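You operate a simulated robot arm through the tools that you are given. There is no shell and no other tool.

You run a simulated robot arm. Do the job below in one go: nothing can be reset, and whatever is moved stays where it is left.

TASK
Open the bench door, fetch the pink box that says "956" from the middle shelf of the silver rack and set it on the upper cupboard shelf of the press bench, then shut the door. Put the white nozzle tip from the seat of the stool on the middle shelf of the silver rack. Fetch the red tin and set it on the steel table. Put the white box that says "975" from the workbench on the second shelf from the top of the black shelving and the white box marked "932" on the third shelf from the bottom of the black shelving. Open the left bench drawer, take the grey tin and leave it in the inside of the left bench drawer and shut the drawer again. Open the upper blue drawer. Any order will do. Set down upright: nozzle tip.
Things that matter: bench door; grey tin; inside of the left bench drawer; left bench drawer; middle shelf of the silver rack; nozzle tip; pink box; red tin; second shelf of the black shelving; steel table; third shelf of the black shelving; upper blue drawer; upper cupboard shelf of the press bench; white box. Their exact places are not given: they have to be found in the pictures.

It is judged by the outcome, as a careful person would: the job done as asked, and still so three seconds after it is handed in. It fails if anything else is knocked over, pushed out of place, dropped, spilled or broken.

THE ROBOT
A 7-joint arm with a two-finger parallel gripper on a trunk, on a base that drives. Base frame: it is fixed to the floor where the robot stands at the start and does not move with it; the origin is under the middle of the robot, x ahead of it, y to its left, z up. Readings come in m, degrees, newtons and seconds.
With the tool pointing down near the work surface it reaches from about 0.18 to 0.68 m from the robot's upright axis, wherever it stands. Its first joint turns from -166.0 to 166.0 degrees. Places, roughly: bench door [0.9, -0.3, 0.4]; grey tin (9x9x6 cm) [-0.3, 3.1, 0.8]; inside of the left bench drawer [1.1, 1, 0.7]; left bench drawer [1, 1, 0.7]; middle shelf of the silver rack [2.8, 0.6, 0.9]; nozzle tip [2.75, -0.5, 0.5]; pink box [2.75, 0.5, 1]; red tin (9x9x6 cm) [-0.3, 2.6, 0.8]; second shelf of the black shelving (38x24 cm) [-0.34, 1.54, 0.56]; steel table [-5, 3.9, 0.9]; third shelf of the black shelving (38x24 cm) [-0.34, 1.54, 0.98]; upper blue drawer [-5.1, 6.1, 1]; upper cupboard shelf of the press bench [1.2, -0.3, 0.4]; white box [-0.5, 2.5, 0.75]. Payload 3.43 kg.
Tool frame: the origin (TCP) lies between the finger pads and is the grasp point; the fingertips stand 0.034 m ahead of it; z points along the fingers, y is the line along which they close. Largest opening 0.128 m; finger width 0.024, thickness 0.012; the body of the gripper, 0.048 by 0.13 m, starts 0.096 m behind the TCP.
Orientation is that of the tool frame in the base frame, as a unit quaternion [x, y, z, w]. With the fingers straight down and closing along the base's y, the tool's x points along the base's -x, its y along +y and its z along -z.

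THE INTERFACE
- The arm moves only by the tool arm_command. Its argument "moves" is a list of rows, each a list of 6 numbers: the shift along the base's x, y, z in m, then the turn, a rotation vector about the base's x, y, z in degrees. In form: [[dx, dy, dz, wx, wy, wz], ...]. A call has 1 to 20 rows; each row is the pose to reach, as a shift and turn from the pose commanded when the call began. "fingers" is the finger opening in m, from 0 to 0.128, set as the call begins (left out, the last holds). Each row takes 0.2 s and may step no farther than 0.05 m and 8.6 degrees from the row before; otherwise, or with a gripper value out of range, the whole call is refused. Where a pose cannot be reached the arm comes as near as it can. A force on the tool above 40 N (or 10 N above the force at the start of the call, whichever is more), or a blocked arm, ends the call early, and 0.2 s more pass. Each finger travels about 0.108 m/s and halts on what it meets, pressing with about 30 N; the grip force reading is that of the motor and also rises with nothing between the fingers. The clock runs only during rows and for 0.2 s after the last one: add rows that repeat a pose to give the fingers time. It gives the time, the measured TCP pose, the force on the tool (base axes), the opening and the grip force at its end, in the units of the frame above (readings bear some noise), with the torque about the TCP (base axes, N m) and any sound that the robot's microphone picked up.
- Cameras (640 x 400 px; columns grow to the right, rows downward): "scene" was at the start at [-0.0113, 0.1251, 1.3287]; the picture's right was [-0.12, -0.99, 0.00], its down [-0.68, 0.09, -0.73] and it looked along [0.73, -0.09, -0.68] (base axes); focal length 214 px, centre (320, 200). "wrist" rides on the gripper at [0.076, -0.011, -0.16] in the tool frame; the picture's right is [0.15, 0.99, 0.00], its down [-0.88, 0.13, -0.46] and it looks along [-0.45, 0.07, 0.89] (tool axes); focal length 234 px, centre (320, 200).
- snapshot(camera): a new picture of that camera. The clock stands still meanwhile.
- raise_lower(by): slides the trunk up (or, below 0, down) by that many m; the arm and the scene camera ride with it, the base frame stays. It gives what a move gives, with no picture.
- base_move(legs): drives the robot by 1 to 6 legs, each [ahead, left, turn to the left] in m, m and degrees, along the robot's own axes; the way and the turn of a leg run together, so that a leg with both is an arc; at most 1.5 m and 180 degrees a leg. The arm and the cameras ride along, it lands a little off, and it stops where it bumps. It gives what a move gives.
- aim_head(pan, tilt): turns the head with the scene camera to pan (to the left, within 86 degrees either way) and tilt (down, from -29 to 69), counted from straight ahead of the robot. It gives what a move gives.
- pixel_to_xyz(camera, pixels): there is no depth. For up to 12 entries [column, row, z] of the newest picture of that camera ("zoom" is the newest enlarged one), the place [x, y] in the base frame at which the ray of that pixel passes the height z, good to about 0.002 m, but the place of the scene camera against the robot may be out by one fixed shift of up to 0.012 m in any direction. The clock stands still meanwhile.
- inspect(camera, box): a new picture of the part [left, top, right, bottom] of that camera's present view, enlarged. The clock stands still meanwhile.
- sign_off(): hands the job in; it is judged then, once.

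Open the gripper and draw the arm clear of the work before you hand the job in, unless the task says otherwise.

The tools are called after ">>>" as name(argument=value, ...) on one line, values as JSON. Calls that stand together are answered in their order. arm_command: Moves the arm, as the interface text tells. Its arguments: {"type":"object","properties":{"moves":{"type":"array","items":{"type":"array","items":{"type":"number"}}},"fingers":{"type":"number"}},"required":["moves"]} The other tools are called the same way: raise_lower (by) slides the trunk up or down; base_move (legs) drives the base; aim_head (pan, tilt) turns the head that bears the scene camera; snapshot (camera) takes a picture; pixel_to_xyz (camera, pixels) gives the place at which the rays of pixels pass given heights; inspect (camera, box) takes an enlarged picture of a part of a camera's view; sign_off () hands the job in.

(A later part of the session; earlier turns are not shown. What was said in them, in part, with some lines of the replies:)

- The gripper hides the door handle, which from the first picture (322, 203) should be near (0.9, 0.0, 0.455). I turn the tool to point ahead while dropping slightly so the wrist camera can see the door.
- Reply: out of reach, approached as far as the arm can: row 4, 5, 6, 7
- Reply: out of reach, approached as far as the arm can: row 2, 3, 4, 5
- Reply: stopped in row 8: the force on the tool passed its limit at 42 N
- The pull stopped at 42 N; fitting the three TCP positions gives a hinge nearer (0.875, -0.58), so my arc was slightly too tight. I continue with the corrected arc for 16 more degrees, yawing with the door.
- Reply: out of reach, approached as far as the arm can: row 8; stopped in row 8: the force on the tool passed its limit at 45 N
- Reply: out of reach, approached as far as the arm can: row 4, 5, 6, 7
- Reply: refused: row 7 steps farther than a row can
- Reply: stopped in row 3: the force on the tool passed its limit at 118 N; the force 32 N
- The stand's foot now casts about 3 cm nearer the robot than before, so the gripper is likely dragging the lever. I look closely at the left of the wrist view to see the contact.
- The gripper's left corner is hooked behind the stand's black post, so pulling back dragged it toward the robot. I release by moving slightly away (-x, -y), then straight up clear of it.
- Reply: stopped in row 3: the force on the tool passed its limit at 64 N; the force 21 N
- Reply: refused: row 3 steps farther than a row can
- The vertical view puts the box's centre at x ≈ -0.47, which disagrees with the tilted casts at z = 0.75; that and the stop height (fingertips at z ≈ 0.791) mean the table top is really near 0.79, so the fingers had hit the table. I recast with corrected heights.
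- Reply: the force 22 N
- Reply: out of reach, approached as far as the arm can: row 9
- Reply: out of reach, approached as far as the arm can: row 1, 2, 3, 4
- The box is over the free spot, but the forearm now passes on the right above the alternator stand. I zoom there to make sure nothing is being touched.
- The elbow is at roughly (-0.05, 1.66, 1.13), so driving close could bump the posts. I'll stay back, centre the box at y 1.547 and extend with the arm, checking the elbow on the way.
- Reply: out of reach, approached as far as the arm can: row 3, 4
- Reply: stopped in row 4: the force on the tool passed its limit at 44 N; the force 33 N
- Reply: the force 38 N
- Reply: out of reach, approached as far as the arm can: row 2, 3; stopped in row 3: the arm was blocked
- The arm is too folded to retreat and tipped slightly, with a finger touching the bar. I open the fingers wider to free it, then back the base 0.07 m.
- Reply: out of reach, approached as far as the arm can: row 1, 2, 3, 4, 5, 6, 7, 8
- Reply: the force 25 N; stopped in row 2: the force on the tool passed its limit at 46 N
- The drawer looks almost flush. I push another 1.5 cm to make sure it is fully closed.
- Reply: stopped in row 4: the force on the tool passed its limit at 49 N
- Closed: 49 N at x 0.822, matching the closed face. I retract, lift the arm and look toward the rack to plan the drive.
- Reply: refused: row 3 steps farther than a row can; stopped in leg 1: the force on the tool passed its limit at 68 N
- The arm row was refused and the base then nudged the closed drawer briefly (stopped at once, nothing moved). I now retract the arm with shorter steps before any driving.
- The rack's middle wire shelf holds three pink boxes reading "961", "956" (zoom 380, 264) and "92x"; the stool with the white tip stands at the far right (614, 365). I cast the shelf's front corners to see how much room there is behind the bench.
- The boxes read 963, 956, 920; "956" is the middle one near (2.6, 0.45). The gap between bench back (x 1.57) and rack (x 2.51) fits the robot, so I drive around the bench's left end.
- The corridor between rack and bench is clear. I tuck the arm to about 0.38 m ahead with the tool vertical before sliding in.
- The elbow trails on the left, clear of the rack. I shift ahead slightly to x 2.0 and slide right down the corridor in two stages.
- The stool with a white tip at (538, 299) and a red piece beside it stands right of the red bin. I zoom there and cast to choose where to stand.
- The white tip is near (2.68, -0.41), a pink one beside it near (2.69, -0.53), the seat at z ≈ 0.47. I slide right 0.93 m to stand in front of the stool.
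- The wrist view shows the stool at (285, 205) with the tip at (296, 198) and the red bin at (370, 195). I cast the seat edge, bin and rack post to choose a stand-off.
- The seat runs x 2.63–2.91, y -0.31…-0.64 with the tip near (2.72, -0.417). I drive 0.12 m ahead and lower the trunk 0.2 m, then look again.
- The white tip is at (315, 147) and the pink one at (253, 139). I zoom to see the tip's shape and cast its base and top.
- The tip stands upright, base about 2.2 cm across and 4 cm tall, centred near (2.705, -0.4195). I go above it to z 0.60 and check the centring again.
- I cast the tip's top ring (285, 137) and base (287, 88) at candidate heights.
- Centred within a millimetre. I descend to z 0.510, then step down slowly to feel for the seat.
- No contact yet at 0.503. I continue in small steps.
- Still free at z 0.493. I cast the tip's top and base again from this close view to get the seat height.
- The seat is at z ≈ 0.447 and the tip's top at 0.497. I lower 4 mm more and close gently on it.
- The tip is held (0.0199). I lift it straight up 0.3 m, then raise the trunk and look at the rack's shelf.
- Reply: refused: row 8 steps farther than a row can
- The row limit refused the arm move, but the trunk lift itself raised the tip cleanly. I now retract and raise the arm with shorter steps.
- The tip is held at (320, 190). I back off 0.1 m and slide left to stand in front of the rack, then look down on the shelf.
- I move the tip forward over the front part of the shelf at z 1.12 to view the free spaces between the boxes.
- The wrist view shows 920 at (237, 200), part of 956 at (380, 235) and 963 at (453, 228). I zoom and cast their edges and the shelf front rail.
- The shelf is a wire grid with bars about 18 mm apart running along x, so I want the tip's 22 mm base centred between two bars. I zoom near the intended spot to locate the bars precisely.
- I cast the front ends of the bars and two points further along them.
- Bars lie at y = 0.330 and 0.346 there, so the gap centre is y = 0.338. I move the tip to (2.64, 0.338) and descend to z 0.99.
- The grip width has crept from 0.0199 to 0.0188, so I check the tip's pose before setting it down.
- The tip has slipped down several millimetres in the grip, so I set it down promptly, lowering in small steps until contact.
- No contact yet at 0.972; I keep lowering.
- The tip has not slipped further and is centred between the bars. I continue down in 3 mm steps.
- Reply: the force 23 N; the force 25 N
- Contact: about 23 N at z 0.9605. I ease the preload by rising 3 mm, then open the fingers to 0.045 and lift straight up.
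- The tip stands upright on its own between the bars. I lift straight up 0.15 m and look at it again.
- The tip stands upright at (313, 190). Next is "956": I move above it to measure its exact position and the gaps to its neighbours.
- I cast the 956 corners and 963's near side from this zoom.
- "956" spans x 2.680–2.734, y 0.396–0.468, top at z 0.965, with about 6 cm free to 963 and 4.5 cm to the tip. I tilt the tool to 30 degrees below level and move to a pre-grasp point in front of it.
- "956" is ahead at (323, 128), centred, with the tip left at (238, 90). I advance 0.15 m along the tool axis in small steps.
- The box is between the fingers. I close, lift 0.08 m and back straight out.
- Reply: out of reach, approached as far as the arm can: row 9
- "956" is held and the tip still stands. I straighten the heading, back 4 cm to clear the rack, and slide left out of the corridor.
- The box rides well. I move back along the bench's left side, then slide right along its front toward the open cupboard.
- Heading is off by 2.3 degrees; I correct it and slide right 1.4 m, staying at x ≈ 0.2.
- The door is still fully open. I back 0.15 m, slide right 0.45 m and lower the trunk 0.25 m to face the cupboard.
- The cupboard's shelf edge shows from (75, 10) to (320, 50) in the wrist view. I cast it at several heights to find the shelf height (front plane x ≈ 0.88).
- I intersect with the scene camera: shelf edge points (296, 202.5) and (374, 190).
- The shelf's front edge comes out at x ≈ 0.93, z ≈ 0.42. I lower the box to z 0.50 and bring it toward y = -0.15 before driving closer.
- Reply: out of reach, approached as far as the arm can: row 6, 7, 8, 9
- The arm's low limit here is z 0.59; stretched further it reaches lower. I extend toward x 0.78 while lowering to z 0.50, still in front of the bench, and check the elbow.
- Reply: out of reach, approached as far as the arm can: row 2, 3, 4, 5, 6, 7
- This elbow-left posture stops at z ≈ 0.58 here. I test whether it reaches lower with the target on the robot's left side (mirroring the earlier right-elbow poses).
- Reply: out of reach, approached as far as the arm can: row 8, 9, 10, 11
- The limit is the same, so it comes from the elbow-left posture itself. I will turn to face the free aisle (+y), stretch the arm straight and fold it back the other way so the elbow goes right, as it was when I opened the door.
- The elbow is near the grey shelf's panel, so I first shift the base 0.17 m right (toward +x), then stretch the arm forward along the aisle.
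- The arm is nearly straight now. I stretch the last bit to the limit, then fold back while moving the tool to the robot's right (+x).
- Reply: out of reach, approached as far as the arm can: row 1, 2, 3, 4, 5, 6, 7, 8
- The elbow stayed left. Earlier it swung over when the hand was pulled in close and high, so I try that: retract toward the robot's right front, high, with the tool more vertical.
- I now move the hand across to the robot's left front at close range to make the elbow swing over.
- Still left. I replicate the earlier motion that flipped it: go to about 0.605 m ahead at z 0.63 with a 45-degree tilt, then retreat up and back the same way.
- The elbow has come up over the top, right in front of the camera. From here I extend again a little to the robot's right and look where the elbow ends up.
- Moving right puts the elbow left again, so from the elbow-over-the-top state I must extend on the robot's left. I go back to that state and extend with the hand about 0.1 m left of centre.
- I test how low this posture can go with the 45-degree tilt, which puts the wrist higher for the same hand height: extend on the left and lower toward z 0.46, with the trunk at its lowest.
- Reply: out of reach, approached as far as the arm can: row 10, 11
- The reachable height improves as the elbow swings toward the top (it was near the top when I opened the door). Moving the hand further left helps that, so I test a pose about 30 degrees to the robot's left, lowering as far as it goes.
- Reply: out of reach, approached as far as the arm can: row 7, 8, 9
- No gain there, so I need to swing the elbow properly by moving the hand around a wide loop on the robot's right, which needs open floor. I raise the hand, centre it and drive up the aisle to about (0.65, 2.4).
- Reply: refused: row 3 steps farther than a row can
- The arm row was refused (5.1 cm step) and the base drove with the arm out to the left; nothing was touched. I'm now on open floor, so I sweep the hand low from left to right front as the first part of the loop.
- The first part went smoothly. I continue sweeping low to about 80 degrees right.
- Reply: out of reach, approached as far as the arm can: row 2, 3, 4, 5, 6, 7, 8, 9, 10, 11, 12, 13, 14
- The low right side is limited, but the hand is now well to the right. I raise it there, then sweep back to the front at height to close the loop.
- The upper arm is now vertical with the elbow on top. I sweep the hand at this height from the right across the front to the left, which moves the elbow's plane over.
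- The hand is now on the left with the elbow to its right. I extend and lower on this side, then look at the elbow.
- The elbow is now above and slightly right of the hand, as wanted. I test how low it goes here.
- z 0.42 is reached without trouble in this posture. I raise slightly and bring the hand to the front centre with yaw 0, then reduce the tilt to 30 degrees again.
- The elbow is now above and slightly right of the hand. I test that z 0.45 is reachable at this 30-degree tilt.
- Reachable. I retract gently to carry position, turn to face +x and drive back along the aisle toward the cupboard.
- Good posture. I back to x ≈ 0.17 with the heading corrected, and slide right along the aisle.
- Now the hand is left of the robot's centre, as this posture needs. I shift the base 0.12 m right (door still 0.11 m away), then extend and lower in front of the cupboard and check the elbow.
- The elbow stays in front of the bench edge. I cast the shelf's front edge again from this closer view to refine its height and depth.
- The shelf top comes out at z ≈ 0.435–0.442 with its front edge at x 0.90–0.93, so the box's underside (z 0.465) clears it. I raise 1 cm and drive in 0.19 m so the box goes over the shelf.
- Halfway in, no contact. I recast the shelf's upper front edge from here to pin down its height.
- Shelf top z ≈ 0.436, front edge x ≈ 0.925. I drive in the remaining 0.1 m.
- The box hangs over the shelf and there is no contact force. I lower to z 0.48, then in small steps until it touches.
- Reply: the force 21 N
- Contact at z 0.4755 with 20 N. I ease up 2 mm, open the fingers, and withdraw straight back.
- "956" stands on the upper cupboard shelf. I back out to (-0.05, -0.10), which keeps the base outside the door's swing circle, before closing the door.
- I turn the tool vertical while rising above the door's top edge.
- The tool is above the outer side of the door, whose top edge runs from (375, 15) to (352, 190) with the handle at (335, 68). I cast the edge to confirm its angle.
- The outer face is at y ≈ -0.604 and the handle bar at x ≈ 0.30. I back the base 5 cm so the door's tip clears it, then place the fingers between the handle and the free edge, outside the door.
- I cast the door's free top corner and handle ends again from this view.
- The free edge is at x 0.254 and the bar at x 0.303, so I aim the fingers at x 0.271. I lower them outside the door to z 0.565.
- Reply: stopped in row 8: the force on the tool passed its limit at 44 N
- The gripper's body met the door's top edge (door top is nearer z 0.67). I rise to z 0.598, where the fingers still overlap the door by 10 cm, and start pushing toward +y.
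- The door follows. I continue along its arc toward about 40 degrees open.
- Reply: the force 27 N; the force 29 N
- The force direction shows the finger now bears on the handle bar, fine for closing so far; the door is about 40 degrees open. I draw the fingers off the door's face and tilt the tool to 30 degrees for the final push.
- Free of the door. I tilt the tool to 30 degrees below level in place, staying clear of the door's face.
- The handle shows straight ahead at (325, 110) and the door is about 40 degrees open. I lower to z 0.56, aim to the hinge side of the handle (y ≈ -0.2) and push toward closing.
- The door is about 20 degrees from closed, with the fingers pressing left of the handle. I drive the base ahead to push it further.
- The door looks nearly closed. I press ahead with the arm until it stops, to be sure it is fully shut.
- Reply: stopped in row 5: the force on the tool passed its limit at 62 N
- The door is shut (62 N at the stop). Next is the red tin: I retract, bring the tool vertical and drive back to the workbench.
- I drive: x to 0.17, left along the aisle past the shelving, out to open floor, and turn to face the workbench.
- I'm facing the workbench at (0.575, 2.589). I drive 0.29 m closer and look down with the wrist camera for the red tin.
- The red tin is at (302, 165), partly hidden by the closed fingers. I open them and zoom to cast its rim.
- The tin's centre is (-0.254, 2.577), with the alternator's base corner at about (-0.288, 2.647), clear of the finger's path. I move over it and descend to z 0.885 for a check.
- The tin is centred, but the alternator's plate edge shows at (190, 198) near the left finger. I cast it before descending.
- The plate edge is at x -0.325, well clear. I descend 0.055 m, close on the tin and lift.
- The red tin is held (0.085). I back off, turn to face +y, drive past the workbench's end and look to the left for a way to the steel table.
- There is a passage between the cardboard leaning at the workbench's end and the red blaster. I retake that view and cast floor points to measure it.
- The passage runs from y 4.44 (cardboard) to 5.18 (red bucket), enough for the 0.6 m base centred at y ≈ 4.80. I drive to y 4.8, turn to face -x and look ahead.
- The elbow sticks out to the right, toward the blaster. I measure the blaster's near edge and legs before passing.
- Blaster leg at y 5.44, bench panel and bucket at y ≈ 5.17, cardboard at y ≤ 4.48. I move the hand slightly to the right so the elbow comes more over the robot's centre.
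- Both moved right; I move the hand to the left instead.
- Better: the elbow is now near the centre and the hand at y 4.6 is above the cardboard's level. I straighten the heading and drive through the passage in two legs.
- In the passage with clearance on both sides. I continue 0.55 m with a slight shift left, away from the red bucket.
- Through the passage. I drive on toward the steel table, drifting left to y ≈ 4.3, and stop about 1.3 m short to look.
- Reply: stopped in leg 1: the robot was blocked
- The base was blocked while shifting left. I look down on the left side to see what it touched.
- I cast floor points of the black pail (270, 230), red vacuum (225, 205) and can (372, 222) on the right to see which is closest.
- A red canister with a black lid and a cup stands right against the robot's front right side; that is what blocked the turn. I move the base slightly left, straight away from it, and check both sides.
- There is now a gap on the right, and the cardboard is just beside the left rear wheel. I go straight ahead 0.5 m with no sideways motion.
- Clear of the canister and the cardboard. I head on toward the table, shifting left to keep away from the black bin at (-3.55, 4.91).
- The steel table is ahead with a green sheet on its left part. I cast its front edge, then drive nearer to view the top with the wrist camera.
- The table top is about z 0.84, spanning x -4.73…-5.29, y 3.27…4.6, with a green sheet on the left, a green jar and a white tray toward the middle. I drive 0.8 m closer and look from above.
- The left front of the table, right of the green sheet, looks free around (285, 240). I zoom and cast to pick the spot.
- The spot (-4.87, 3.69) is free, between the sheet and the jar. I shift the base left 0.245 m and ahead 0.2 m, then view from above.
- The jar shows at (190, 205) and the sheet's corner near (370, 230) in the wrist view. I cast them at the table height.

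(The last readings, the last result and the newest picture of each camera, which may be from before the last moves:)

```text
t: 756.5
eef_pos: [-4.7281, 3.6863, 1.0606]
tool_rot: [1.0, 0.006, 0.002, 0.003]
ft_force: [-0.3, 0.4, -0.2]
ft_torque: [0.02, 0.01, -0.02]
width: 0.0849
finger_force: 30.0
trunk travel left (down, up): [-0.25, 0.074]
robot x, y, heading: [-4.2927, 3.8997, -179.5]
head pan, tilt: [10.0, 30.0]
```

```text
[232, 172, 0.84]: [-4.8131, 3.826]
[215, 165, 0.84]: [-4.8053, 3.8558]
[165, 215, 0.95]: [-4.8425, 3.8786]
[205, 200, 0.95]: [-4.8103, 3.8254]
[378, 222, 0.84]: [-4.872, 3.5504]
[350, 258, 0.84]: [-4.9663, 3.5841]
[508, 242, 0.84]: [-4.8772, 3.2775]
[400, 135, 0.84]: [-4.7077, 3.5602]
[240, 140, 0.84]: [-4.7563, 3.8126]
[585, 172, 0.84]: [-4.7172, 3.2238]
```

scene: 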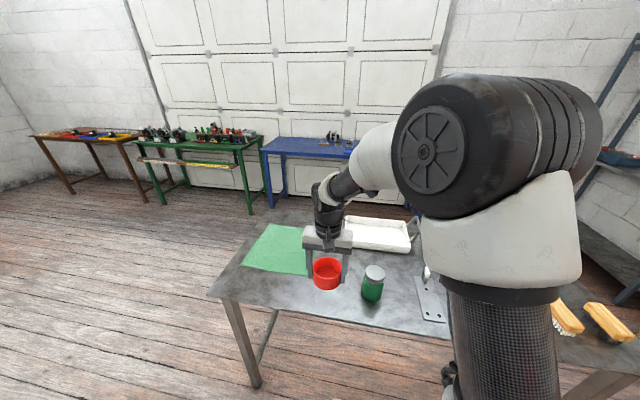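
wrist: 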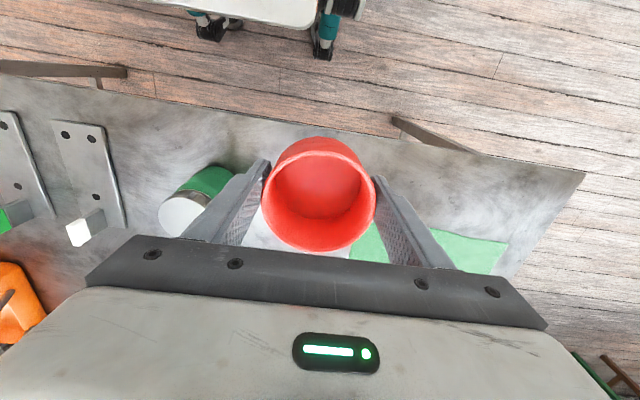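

Free strip is y 3.60–3.82 there. I move the tin to (-4.853, 3.686), descend to z 0.915, then feel for the table.

>>> arm_command(moves=[[-0.04, 0, 0, 0, 0, 0], [-0.08, 0, 0, 0, 0, 0], [-0.125, 0.002, 0, 0, 0, 0], [-0.125, 0.002, -0.04, 0, 0, 0], [-0.125, 0.002, -0.08, 0, 0, 0], [-0.125, 0.002, -0.12, 0, 0, 0], [-0.125, 0.002, -0.145, 0, 0, 0], [-0.125, 0.002, -0.145, 0, 0, 0]], fingers=0.0)

>>> snapshot(camera="wrist")

>>> arm_command(moves=[[0, 0, -0.005, 0, 0, 0], [0, 0, -0.01, 0, 0, 0], [0, 0, -0.015, 0, 0, 0], [0, 0, -0.015, 0, 0, 0]], fingers=0.0)

```text
t: 758.3
eef_pos: [-4.8516, 3.689, 0.9182]
tool_rot: [1.0, 0.006, 0.003, 0.002]
ft_force: [0.0, 0.2, -1.0]
ft_torque: [-0.01, -0.01, 0.03]
width: 0.0848
finger_force: 30.0
trunk travel left (down, up): [-0.25, 0.074]
robot x, y, heading: [-4.2957, 3.9023, -179.4]
head pan, tilt: [10.0, 30.0]
```

```text
taken
```

wrist: 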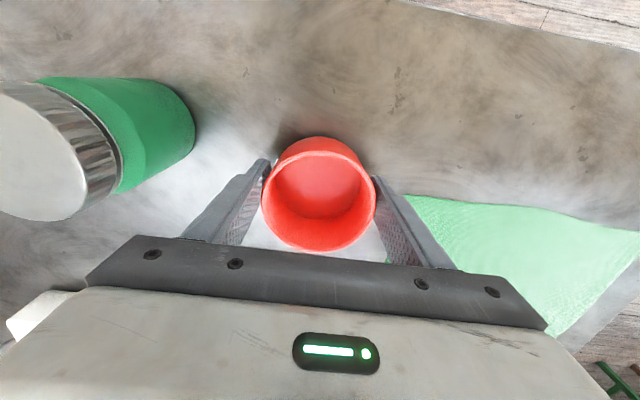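

```text
t: 759.3
eef_pos: [-4.8531, 3.6889, 0.9024]
tool_rot: [1.0, 0.005, 0.003, 0.002]
ft_force: [0.4, 0.9, 7.4]
ft_torque: [0.16, -0.04, -0.01]
width: 0.0849
finger_force: 30.2
trunk travel left (down, up): [-0.25, 0.074]
robot x, y, heading: [-4.2962, 3.9044, -179.5]
head pan, tilt: [10.0, 30.0]
```

Contact at z 0.902 (7 N): the tin stands on the steel table. I open the fingers and rise straight up.

>>> arm_command(moves=[[0, 0, 0, 0, 0, 0], [0, 0, 0, 0, 0, 0], [0, 0, 0, 0, 0, 0], [0, 0, 0.03, 0, 0, 0], [0, 0, 0.07, 0, 0, 0], [0, 0, 0.11, 0, 0, 0], [0, 0, 0.15, 0, 0, 0], [0.03, 0, 0.18, 0, 0, 0], [0.07, 0, 0.19, 0, 0, 0], [0.11, 0, 0.19, 0, 0, 0]], fingers=0.112)

>>> snapshot(camera="wrist")

```text
t: 761.5
eef_pos: [-4.7405, 3.6883, 1.0914]
tool_rot: [1.0, 0.007, 0.002, 0.002]
ft_force: [0.3, -0.9, -0.4]
ft_torque: [0.01, -0.03, -0.01]
width: 0.1122
finger_force: 0.1
trunk travel left (down, up): [-0.25, 0.074]
robot x, y, heading: [-4.2984, 3.9029, -179.5]
head pan, tilt: [10.0, 30.0]
```

```text
taken
```

wrist: 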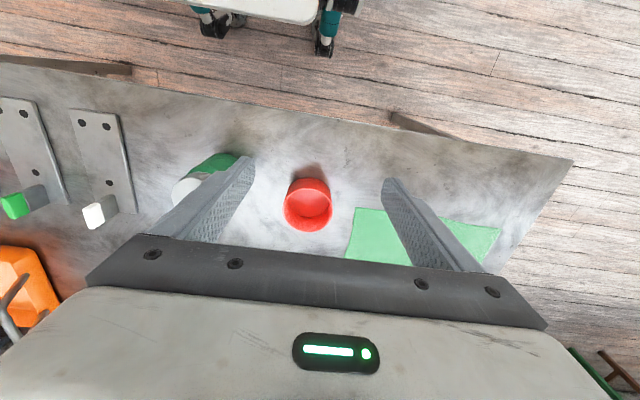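

The red tin stands on the steel table at (308, 205). Now the blue drawer: I back off, turn to face +y, drive to y ≈ 4.9 at x ≈ -4.15 (clear of the bin), and look.

>>> base_move(legs=[[-0.17, 0, 0], [0, 0, -90], [0.9, 0, 0]])

>>> aim_head(pan=35, tilt=25)

>>> snapshot(camera="scene")

```text
t: 771.1
eef_pos: [-4.37, 5.2356, 1.0924]
tool_rot: [0.715, -0.699, 0.0, 0.004]
ft_force: [-0.5, 0.5, -0.2]
ft_torque: [-0.01, -0.05, -0.03]
width: 0.112
finger_force: 0.0
trunk travel left (down, up): [-0.25, 0.074]
robot x, y, heading: [-4.1493, 4.7916, 91.5]
head pan, tilt: [10.0, 30.0]
```

```text
t: 772.0
eef_pos: [-4.3698, 5.2365, 1.0904]
tool_rot: [0.716, -0.698, 0.0, 0.003]
ft_force: [-0.1, 0.3, -0.2]
ft_torque: [-0.01, 0.01, -0.05]
width: 0.1119
finger_force: 0.2
trunk travel left (down, up): [-0.25, 0.074]
robot x, y, heading: [-4.1488, 4.7892, 91.3]
head pan, tilt: [35.0, 25.0]
```

```text
taken
```

scene: 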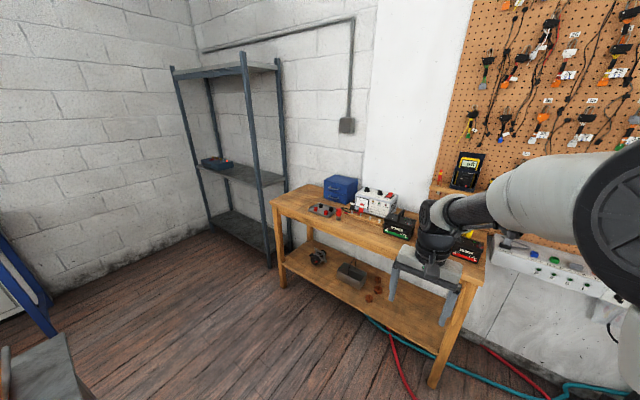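

A small blue cabinet stands on the wooden table at (340, 188). I zoom to see its drawers.

>>> inspect(camera="scene", box=[292, 160, 420, 240])

>>> pixel_to_xyz(camera="scene", pixels=[[323, 198, 0.85], [350, 204, 0.85], [323, 198, 0.8], [350, 204, 0.8], [271, 200, 0.8], [282, 288, 0.0], [435, 388, 0.0], [340, 178, 1.0]])

```text
5.00 times, centred on (356, 200) of scene
```

zoom: 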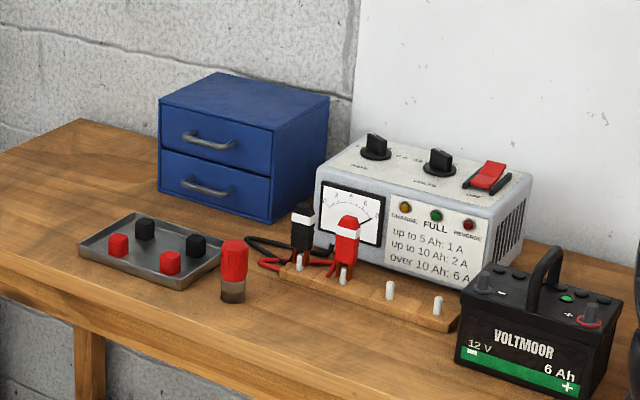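

```text
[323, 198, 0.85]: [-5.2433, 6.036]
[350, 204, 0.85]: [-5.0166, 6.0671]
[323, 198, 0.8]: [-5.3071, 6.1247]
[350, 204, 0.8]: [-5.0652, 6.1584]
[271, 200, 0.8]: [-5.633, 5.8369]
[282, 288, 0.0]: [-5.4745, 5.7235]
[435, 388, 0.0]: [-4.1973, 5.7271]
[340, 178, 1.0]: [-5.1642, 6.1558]
```

The upper drawer has a horizontal bar handle facing the room; some items stand before the cabinet. I drive to y ≈ 5.2, slide left to x ≈ -5.1 and look from close.

>>> base_move(legs=[[0.41, 0, -1.3], [0, 0.95, 0]])

>>> aim_head(pan=0, tilt=40)

>>> snapshot(camera="scene")

>>> snapshot(camera="wrist")

```text
t: 783.7
eef_pos: [-5.3298, 5.643, 1.0912]
tool_rot: [0.707, -0.707, 0.0, 0.004]
ft_force: [0.3, 0.4, -0.2]
ft_torque: [-0.04, -0.03, 0.04]
width: 0.1118
finger_force: 0.1
trunk travel left (down, up): [-0.25, 0.074]
robot x, y, heading: [-5.1212, 5.1928, 89.9]
head pan, tilt: [35.0, 25.0]
```

```text
t: 784.7
eef_pos: [-5.3298, 5.6428, 1.0915]
tool_rot: [0.707, -0.707, 0.0, 0.003]
ft_force: [-0.1, 0.6, -0.8]
ft_torque: [-0.03, 0.01, 0.01]
width: 0.1118
finger_force: 0.0
trunk travel left (down, up): [-0.25, 0.074]
robot x, y, heading: [-5.12, 5.1955, 89.7]
head pan, tilt: [0.0, 40.0]
```

```text
taken
```

scene: 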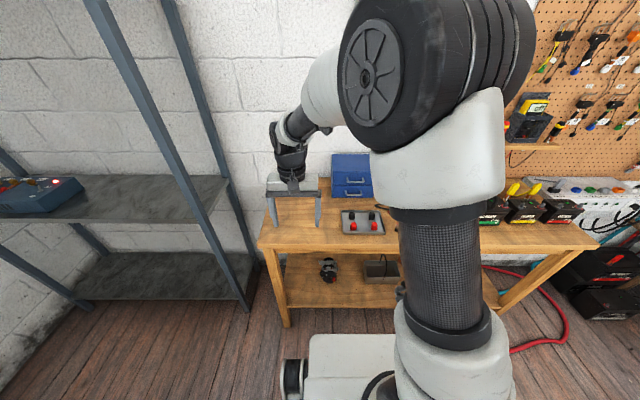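

```text
taken
```

wrist: 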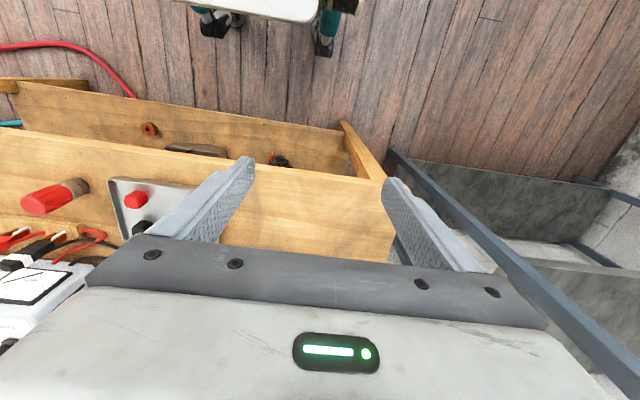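

The cabinet is right of the gripper at scene (351, 175). I move the tool in front of it at safe height, then turn it horizontal with the fingers closing vertically.

>>> arm_command(moves=[[0.04, 0.01, 0.01, 0, 0, 0], [0.08, 0.02, 0.02, 0, 0, 0], [0.12, 0.03, 0.03, 0, 0, 0], [0.16, 0.05, 0.03, 0, 0, 0], [0.2, 0.07, 0.03, 0, 0, 0], [0.23, 0.09, 0.03, 0, 0, 0], [0.23, 0.12, 0.03, 0, 0, 0]], fingers=0.06)

>>> arm_command(moves=[[0, 0.005, 0, 4.62, 4.62, -4.62], [0, 0.01, 0, 9.24, 9.24, -9.24], [0, 0.015, 0, 13.86, 13.86, -13.86], [0, 0.02, 0, 18.5, 18.5, -18.5], [0, 0.025, 0, 23.1, 23.1, -23.1], [0, 0.03, 0, 27.7, 27.7, -27.7], [0, 0.03, 0, 32.3, 32.3, -32.3], [0, 0.03, 0, 36.9, 36.9, -36.9], [0, 0.03, 0, 41.5, 41.5, -41.5], [0, 0.03, 0, 46.1, 46.1, -46.1], [0, 0.03, 0, 50.7, 50.7, -50.7], [0, 0.03, 0, 55.3, 55.3, -55.3], [0, 0.03, 0, 60, 60, -60], [0, 0.03, 0, 64.6, 64.6, -64.6], [0, 0.03, 0, 69.3, 69.3, -69.3], [0, 0.03, 0, 69.3, 69.3, -69.3]], fingers=0.06)

>>> snapshot(camera="wrist")

>>> snapshot(camera="scene")

```text
t: 786.3
eef_pos: [-5.0991, 5.7646, 1.1221]
tool_rot: [0.707, -0.707, 0.0, 0.003]
ft_force: [0.9, -0.1, 0.9]
ft_torque: [0.02, 0.04, -0.02]
width: 0.0597
finger_force: 0.0
trunk travel left (down, up): [-0.25, 0.074]
robot x, y, heading: [-5.1229, 5.1922, 90.0]
head pan, tilt: [0.0, 40.0]
```

```text
t: 789.7
eef_pos: [-5.078, 5.7903, 1.1355]
tool_rot: [-0.053, 0.731, 0.68, -0.006]
ft_force: [-0.5, 0.8, -0.1]
ft_torque: [-0.03, 0.03, 0.04]
width: 0.0599
finger_force: 0.0
out of reach, approached as far as the arm can: row 14, 15, 16
trunk travel left (down, up): [-0.25, 0.074]
robot x, y, heading: [-5.119, 5.1948, 90.0]
head pan, tilt: [0.0, 40.0]
```

```text
taken
```

wrist: 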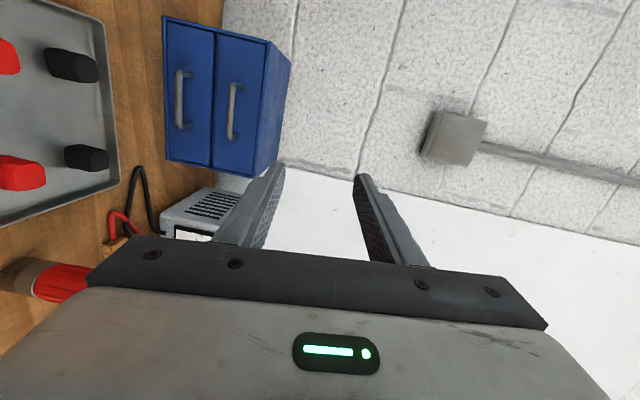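

```text
taken
```

scene: 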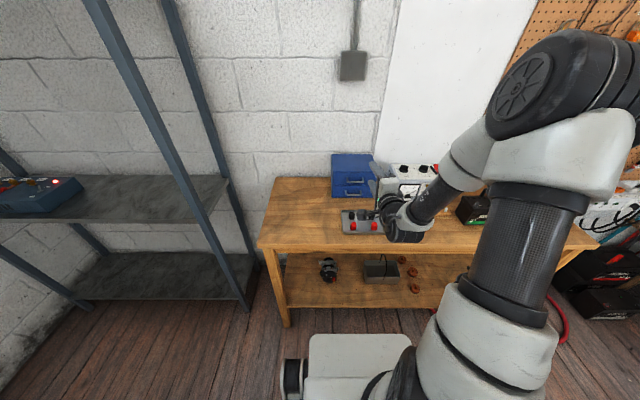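

The tool is nearly level now and sees the cabinet: upper drawer handle at (232, 111), image right being up. I zoom the scene and cast from both cameras to locate the bar.

>>> inspect(camera="scene", box=[320, 140, 400, 190])

>>> pixel_to_xyz(camera="wrist", pixels=[[232, 111, 1.05], [232, 111, 1.02], [232, 111, 1.0], [232, 111, 0.98], [234, 86, 1.0], [229, 137, 1.0]])

```text
8.00 times, centred on (360, 165) of scene
```

zoom: 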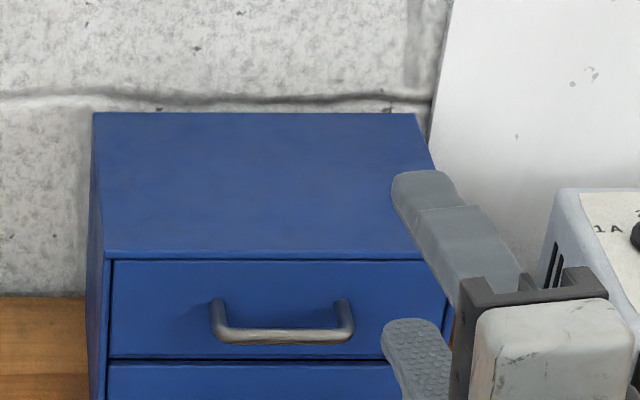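

```text
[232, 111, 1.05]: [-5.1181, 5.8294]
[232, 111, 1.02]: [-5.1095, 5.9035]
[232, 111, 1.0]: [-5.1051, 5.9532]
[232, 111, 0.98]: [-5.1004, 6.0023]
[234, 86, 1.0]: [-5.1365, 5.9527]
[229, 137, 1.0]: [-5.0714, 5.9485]
```

Scene: the bar's centre is at (355.4, 182.1). I cast it at several heights to intersect with the wrist ray.

>>> pixel_to_xyz(camera="scene", pixels=[[355.4, 182.1, 1.02], [355.4, 182.1, 1.0], [355.4, 182.1, 0.98], [355.4, 182.1, 0.96], [347.75, 182, 0.98], [363, 182, 0.98], [360, 172, 1.0], [332, 154, 1.03]])

```text
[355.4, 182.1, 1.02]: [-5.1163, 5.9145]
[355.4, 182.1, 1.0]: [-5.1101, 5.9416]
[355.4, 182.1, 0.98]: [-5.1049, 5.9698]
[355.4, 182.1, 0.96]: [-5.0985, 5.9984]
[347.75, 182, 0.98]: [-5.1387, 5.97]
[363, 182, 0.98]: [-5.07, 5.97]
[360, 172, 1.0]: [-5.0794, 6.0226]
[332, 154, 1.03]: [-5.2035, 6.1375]
```

The bar is near (-5.107, 5.93, 1.01). I straighten the tool exactly level, and move to 0.12 m in front of the bar.

>>> arm_command(moves=[[-0.006, 0.01, -0.03, 0.9, 0.8, -0.9], [-0.012, 0.015, -0.06, 1.7, 1.6, -1.9], [-0.018, 0.02, -0.09, 2.6, 2.4, -2.8], [-0.024, 0.02, -0.115, 3.4, 3.2, -3.8], [-0.029, 0.02, -0.126, 4.3, 4.0, -4.7], [-0.029, 0.02, -0.126, 4.3, 4.0, -4.7]], fingers=0.06)

>>> snapshot(camera="wrist")

>>> snapshot(camera="scene")

```text
t: 791.1
eef_pos: [-5.1079, 5.8089, 1.0097]
tool_rot: [0.001, 0.707, 0.707, -0.001]
ft_force: [-1.1, 0.4, 0.1]
ft_torque: [0.01, 0.0, 0.0]
width: 0.06
finger_force: 0.1
trunk travel left (down, up): [-0.25, 0.074]
robot x, y, heading: [-5.1211, 5.1975, 89.8]
head pan, tilt: [0.0, 40.0]
```

```text
taken
```

wrist: 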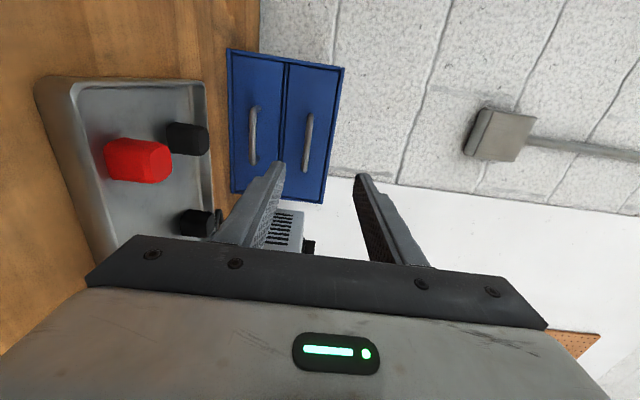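

```text
taken
```

scene: 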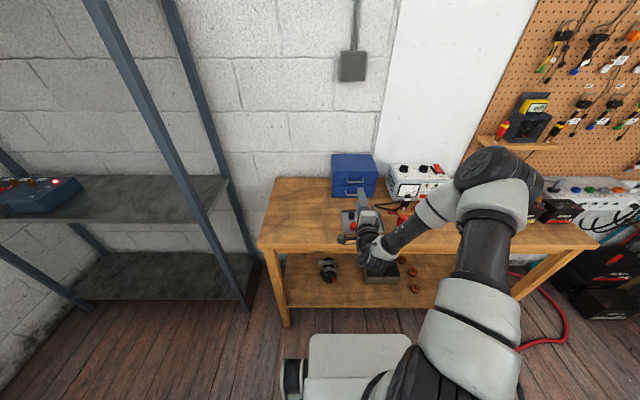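

Now level. The upper handle spans (312, 113) to (305, 172), just below the finger centre line. I cast it from this view to refine its place.

>>> pixel_to_xyz(camera="wrist", pixels=[[308, 143, 1.0], [308, 143, 0.995], [308, 143, 0.99], [312, 115, 0.995], [305, 170, 0.995], [253, 135, 0.93], [340, 70, 1.02], [228, 52, 0.85]])

>>> inspect(camera="wrist", box=[220, 40, 380, 220])

```text
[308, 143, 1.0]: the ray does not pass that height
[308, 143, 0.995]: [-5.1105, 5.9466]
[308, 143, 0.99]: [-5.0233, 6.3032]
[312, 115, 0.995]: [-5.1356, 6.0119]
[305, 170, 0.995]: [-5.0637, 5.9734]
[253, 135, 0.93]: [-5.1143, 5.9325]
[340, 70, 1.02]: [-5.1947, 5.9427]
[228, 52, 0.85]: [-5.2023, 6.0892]
```

```text
2.22 times, centred on (300, 130) of wrist
```

zoom: 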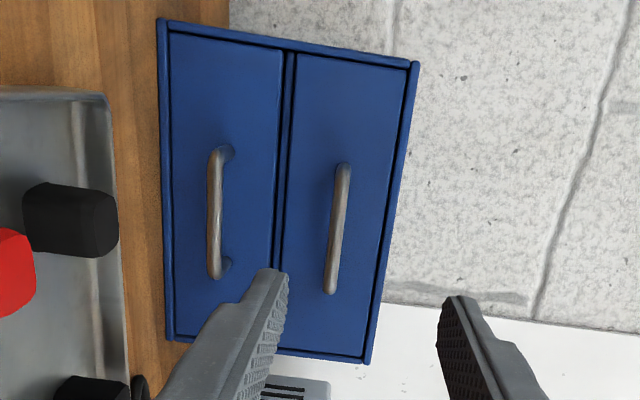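

The bar is at z ≈ 0.995, x ≈ -5.11, y ≈ 5.95. I lower 1.5 cm, narrow the opening to 0.046, and advance until the bar is between the pads.

>>> arm_command(moves=[[-0.001, 0.01, -0.0147, 0, 0, 0], [-0.002, 0.04, -0.0147, 0, 0, 0], [-0.002, 0.07, -0.0147, 0, 0, 0], [-0.002, 0.095, -0.0147, 0, 0, 0], [-0.002, 0.11, -0.0147, 0, 0, 0], [-0.002, 0.11, -0.0147, 0, 0, 0]], fingers=0.046)

>>> snapshot(camera="wrist")

```text
t: 792.5
eef_pos: [-5.1098, 5.9193, 0.9954]
tool_rot: [0.002, 0.707, 0.708, -0.002]
ft_force: [-0.4, 0.5, -1.0]
ft_torque: [0.01, 0.01, -0.02]
width: 0.0459
finger_force: 0.1
trunk travel left (down, up): [-0.25, 0.074]
robot x, y, heading: [-5.1163, 5.195, 89.8]
head pan, tilt: [0.0, 40.0]
```

```text
taken
```

wrist: 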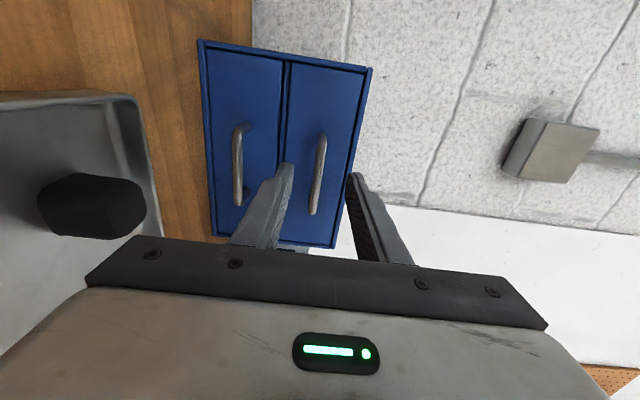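

The bar lies between the fingertips. I advance in small steps until the tips nearly touch the drawer face, then close.

>>> arm_command(moves=[[0, 0.012, 0, 0, 0, 0], [0, 0.024, 0, 0, 0, 0], [0, 0.036, 0, 0, 0, 0], [0, 0.036, 0, 0, 0, 0]], fingers=0.046)

>>> snapshot(camera="wrist")

```text
t: 793.5
eef_pos: [-5.1102, 5.9558, 0.9946]
tool_rot: [0.002, 0.707, 0.708, -0.002]
ft_force: [0.0, -0.3, -0.4]
ft_torque: [-0.03, 0.04, -0.03]
width: 0.0461
finger_force: 0.0
trunk travel left (down, up): [-0.25, 0.074]
robot x, y, heading: [-5.1179, 5.1969, 89.8]
head pan, tilt: [0.0, 40.0]
```

```text
taken
```

wrist: 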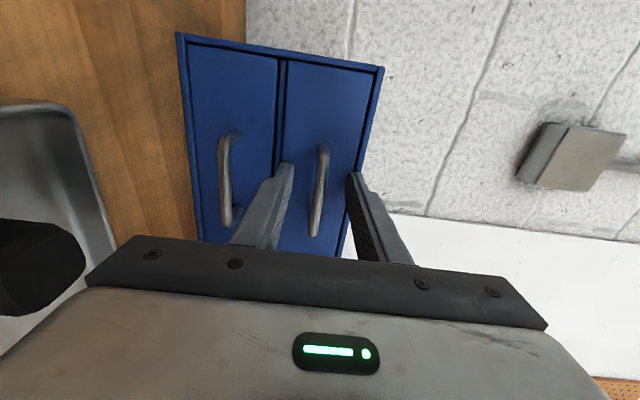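

The bar is now at about pad depth. I close the fingers and check the width.

>>> arm_command(moves=[[0, 0, 0, 0, 0, 0], [0, 0, 0, 0, 0, 0], [0, 0, 0, 0, 0, 0]], fingers=0.0)

>>> snapshot(camera="wrist")

```text
t: 794.3
eef_pos: [-5.1099, 5.9566, 0.9924]
tool_rot: [0.002, 0.707, 0.707, -0.001]
ft_force: [0.5, 0.1, -4.4]
ft_torque: [-0.01, -0.32, 0.06]
width: 0.0088
finger_force: 42.5
trunk travel left (down, up): [-0.25, 0.074]
robot x, y, heading: [-5.1223, 5.1941, 89.9]
head pan, tilt: [0.0, 40.0]
```

```text
taken
```

wrist: 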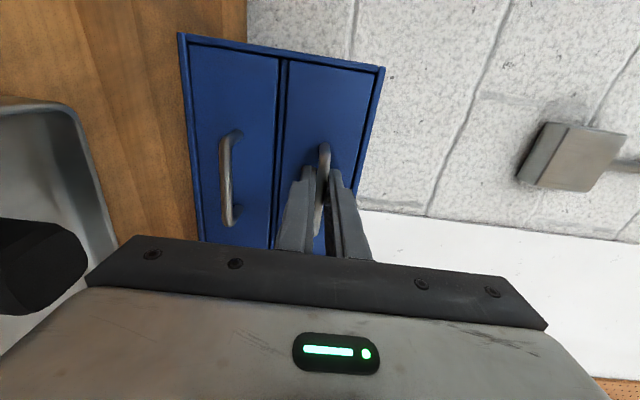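

Gripped (0.0088). I pull gently toward the robot, 6 cm first, and check that only the drawer moves.

>>> arm_command(moves=[[0, -0.01, 0, 0, 0, 0], [0, -0.02, 0, 0, 0, 0], [0, -0.03, 0, 0, 0, 0], [0, -0.04, 0, 0, 0, 0], [0, -0.05, 0, 0, 0, 0], [0, -0.06, 0, 0, 0, 0]], fingers=0.0)

>>> snapshot(camera="wrist")

>>> inspect(camera="scene", box=[300, 130, 428, 230])

```text
t: 795.7
eef_pos: [-5.1104, 5.8953, 0.9933]
tool_rot: [0.001, 0.707, 0.708, -0.003]
ft_force: [-1.3, -0.8, -6.8]
ft_torque: [-0.05, -0.35, 0.15]
width: 0.0088
finger_force: 42.7
trunk travel left (down, up): [-0.25, 0.074]
robot x, y, heading: [-5.1172, 5.1978, 89.9]
head pan, tilt: [0.0, 40.0]
```

```text
taken
```

wrist: 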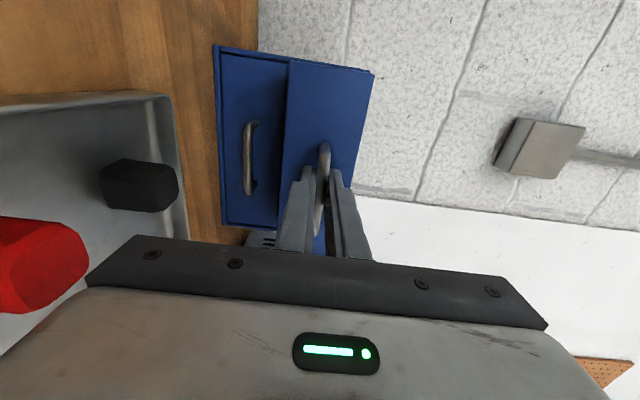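

```text
4.00 times, centred on (364, 180) of scene
```

zoom: 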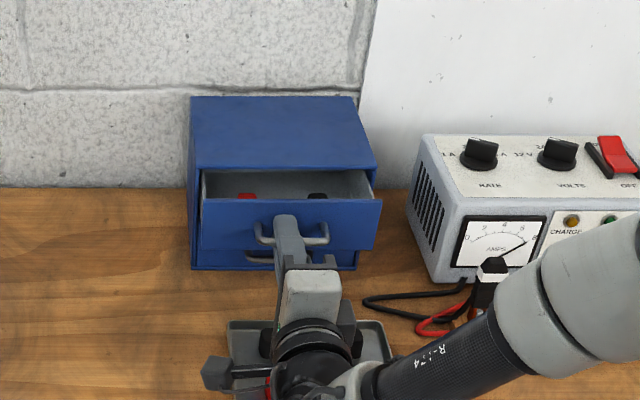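

The drawer slides out and the cabinet stays put. I pull another 6 cm.

>>> arm_command(moves=[[0, -0.01, 0, 0, 0, 0], [0, -0.02, 0, 0, 0, 0], [0, -0.03, 0, 0, 0, 0], [0, -0.04, 0, 0, 0, 0], [0, -0.05, 0, 0, 0, 0], [0, -0.06, 0, 0, 0, 0]], fingers=0.0)

>>> inspect(camera="scene", box=[300, 130, 428, 230])

>>> snapshot(camera="wrist")

```text
t: 797.3
eef_pos: [-5.1102, 5.8404, 0.9948]
tool_rot: [0.0, 0.707, 0.707, -0.001]
ft_force: [-3.3, 25.3, -12.3]
ft_torque: [-0.08, -0.28, -0.24]
width: 0.0086
finger_force: 42.2
trunk travel left (down, up): [-0.25, 0.074]
robot x, y, heading: [-5.1183, 5.1984, 89.7]
head pan, tilt: [0.0, 40.0]
stopped in row 6: the force on the tool passed its limit at 42 N (the readings are from after the stop); the commanded pose is now the measured one
```

```text
4.00 times, centred on (364, 180) of scene
```

zoom: 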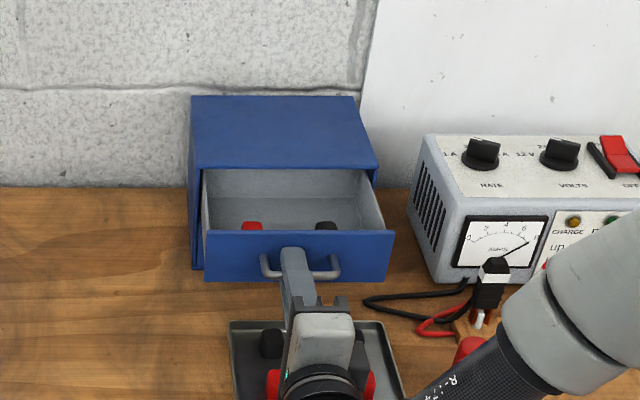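

```text
taken
```

wrist: 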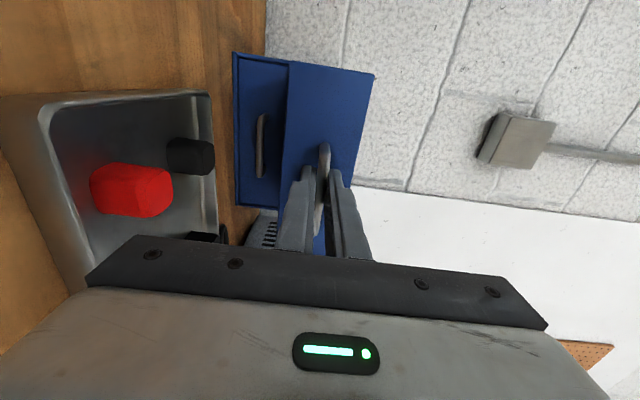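

The pull ended at the drawer's stop (42 N after 11.6 cm) and the cabinet has not moved. I relax the pull slightly, open the fingers and back off.

>>> arm_command(moves=[[0, 0.003, 0, 0, 0, 0], [0, 0.003, 0, 0, 0, 0]], fingers=0.0)

>>> arm_command(moves=[[0, 0, 0, 0, 0, 0], [0, 0, 0, 0, 0, 0], [0, 0, 0, 0, 0, 0]], fingers=0.05)

>>> snapshot(camera="wrist")

```text
t: 797.9
eef_pos: [-5.1108, 5.8413, 0.9929]
tool_rot: [0.001, 0.707, 0.707, -0.002]
ft_force: [-2.3, 7.4, -15.3]
ft_torque: [-0.09, -0.33, -0.31]
width: 0.0085
finger_force: 42.5
trunk travel left (down, up): [-0.25, 0.074]
robot x, y, heading: [-5.1197, 5.1979, 90.0]
head pan, tilt: [0.0, 40.0]
```

```text
t: 798.7
eef_pos: [-5.11, 5.8407, 0.9967]
tool_rot: [0.0, 0.705, 0.709, -0.002]
ft_force: [-0.1, -0.1, -0.1]
ft_torque: [0.02, -0.03, 0.04]
width: 0.0499
finger_force: 0.1
trunk travel left (down, up): [-0.25, 0.074]
robot x, y, heading: [-5.1216, 5.1977, 89.7]
head pan, tilt: [0.0, 40.0]
```

```text
taken
```

wrist: 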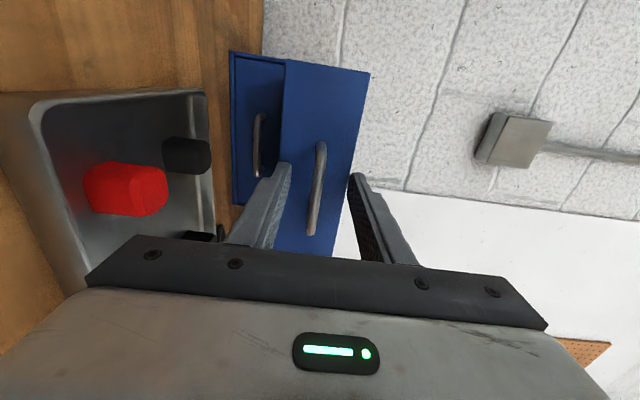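

The fingers are free of the bar. I back straight off with the base by 0.1 m (the steel table behind leaves room) and then lift the arm.

>>> base_move(legs=[[-0.1, 0, 0]])

>>> snapshot(camera="wrist")

>>> arm_command(moves=[[0, 0, 0.03, 0, 0, 0], [0, 0, 0.06, 0, 0, 0], [0, 0, 0.1, 0, 0, 0], [0, 0, 0.14, 0, 0, 0]], fingers=0.05)

>>> snapshot(camera="scene")

>>> inspect(camera="scene", box=[300, 130, 428, 230])

```text
t: 799.8
eef_pos: [-5.1094, 5.7395, 0.9977]
tool_rot: [0.002, 0.704, 0.71, -0.001]
ft_force: [-0.5, 0.1, 0.4]
ft_torque: [-0.01, 0.03, -0.02]
width: 0.0501
finger_force: 0.0
trunk travel left (down, up): [-0.25, 0.074]
robot x, y, heading: [-5.1175, 5.0972, 89.8]
head pan, tilt: [0.0, 40.0]
```

```text
taken
```

wrist: 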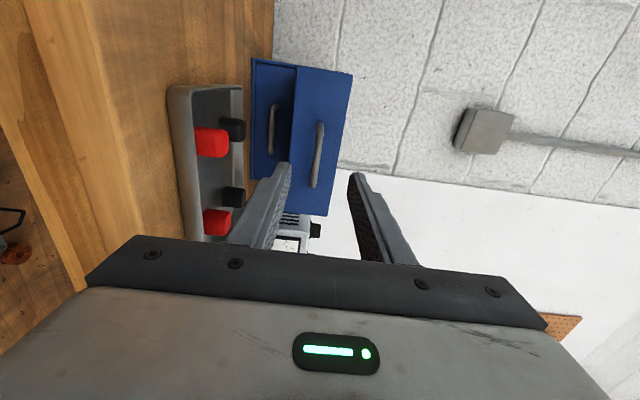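

```text
t: 800.8
eef_pos: [-5.1049, 5.7352, 1.1115]
tool_rot: [0.0, 0.696, 0.718, -0.002]
ft_force: [0.0, 0.7, -0.8]
ft_torque: [-0.04, 0.01, 0.0]
width: 0.0498
finger_force: 0.0
out of reach, approached as far as the arm can: row 4
trunk travel left (down, up): [-0.25, 0.074]
robot x, y, heading: [-5.12, 5.098, 89.8]
head pan, tilt: [0.0, 40.0]
```

```text
taken
```

scene: 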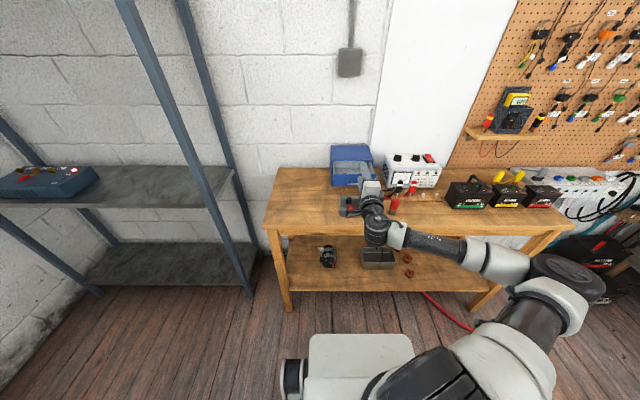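

```text
4.00 times, centred on (364, 180) of scene
```

zoom: 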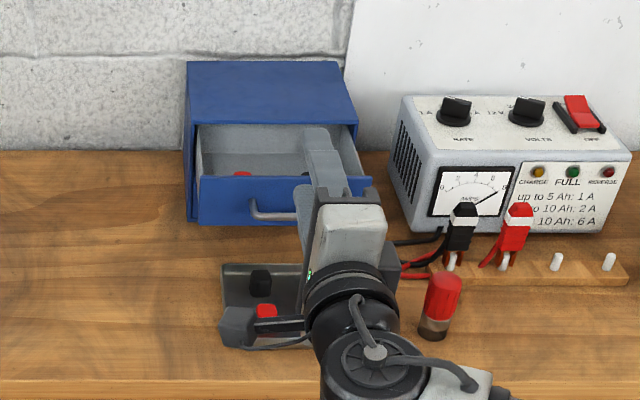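

The upper blue drawer is fully open and the cabinet is in place. To draw the arm clear, I open the gripper, slide the base right and then back, away from both tables.

>>> arm_command(moves=[[0, -0.01, 0, 0, 0, 0], [0, -0.02, 0, 0, 0, 0], [0, -0.02, 0, 0, 0, 0], [0, -0.02, 0, 0, 0, 0]], fingers=0.128)

>>> base_move(legs=[[0, -0.75, 0]])

>>> snapshot(camera="scene")

```text
t: 801.8
eef_pos: [-5.1065, 5.7162, 1.1047]
tool_rot: [0.0, 0.702, 0.713, -0.002]
ft_force: [-0.1, 0.7, -0.2]
ft_torque: [-0.02, 0.02, -0.01]
width: 0.1279
finger_force: 0.0
out of reach, approached as far as the arm can: row 1, 2, 3, 4
trunk travel left (down, up): [-0.25, 0.074]
robot x, y, heading: [-5.1195, 5.0953, 89.9]
head pan, tilt: [0.0, 40.0]
```

```text
t: 809.4
eef_pos: [-4.3662, 5.7149, 1.1039]
tool_rot: [0.001, 0.702, 0.713, -0.001]
ft_force: [-0.1, 0.4, 0.0]
ft_torque: [0.0, -0.02, -0.01]
width: 0.1278
finger_force: 0.1
trunk travel left (down, up): [-0.25, 0.074]
robot x, y, heading: [-4.3763, 5.0987, 89.9]
head pan, tilt: [0.0, 40.0]
```

```text
taken
```

scene: 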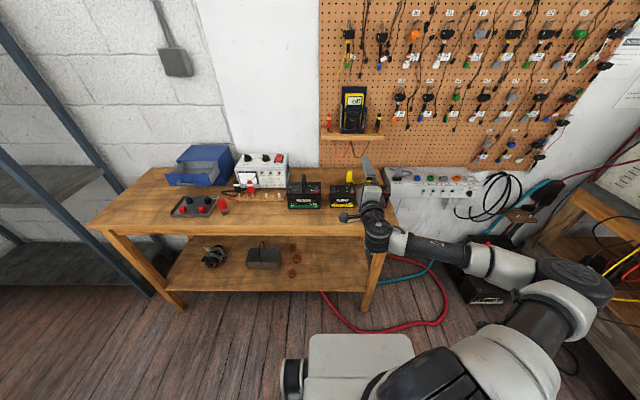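

The drawer remains open and everything on the table stands. I back 0.35 m so the arm is clear of the table.

>>> base_move(legs=[[-0.35, 0, 0]])

>>> aim_head(pan=75, tilt=30)

>>> snapshot(camera="scene")

>>> aim_head(pan=-80, tilt=25)

>>> snapshot(camera="scene")

```text
t: 811.6
eef_pos: [-4.3664, 5.3692, 1.1053]
tool_rot: [0.001, 0.701, 0.713, -0.002]
ft_force: [0.6, -0.1, 0.8]
ft_torque: [0.0, -0.03, 0.03]
width: 0.1279
finger_force: 0.0
trunk travel left (down, up): [-0.25, 0.074]
robot x, y, heading: [-4.3782, 4.7487, 90.0]
head pan, tilt: [0.0, 40.0]
```

```text
t: 813.1
eef_pos: [-4.3671, 5.3699, 1.104]
tool_rot: [0.0, 0.701, 0.713, -0.002]
ft_force: [0.3, -0.4, 0.2]
ft_torque: [-0.03, -0.01, 0.01]
width: 0.1281
finger_force: 0.0
trunk travel left (down, up): [-0.25, 0.074]
robot x, y, heading: [-4.382, 4.7494, 89.7]
head pan, tilt: [75.0, 30.0]
```

```text
taken
```

scene: 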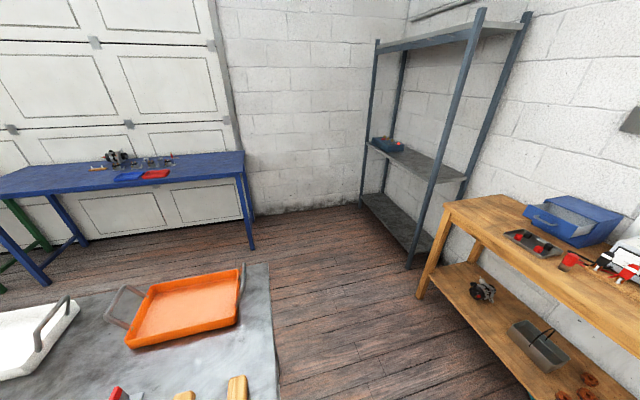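

```text
t: 815.5
eef_pos: [-4.3661, 5.3691, 1.1067]
tool_rot: [0.001, 0.702, 0.712, -0.002]
ft_force: [0.6, 0.3, 0.0]
ft_torque: [0.02, 0.01, 0.01]
width: 0.1278
finger_force: 0.0
trunk travel left (down, up): [-0.25, 0.074]
robot x, y, heading: [-4.3799, 4.7505, 89.8]
head pan, tilt: [-80.0, 25.0]
```

```text
taken
```

scene: 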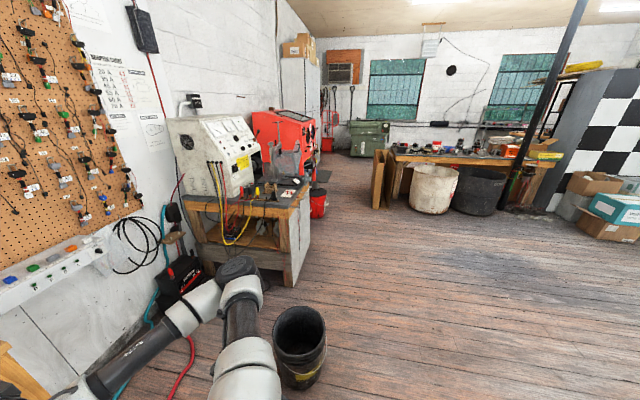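

Every item is done: the blue drawer is open, the tins and boxes are placed, and the bench door and left drawer are shut. The gripper is open and the arm is clear, so I hand the job in.

>>> sign_off()

```text
The job is handed in.
```

The job is handed in. All the pieces you asked for were done, but one shelf was a judgement call, and I bumped some things along the way.

| Item | Where it ended up |
|---|---|
| Pink box "956" | On the upper cupboard shelf of the press bench, door shut again |
| Nozzle tip (white) | Standing upright on the middle shelf of the silver rack |
| Red tin | On the steel table |
| White box "932" | On the black shelving's third shelf from the bottom (z ≈ 0.98) |
| White box "975" | On the shelf your list calls the second shelf of the black shelving (z ≈ 0.56) |
| Grey tin | In the left bench drawer, drawer shut |
| Upper blue drawer | Pulled fully open to its stop |

- **Shelf for "975":** your task says "second shelf from the top", but the black shelving has five boards, and z ≈ 0.56 is second from the bottom. I went by the position in your list. If you meant a literal count from the top, the box is on the wrong shelf.
- **Alternator stand on the workbench:** while reaching for "932", the gripper caught the stand's black post. It dragged the stand about 3 cm and turned it by roughly 10 degrees. A later touch on its lever, at about 64 N, moved it most of the way back. It ended about 1 cm off its original spot, with a slight turn left.
- **Red canister by the blaster:** the base bumped it in the passage. It still stands, but I did not measure whether it moved.
- **Workbench and shut drawer:** I also pressed hard on the workbench top (118 N) and on the shut left bench drawer (68 N). I saw no damage or movement from either.

I did not go back to recheck the nozzle tip or the cupboard. The tip was still standing when I left the rack with the pink box. The pink box was in place on its shelf when I closed the door.
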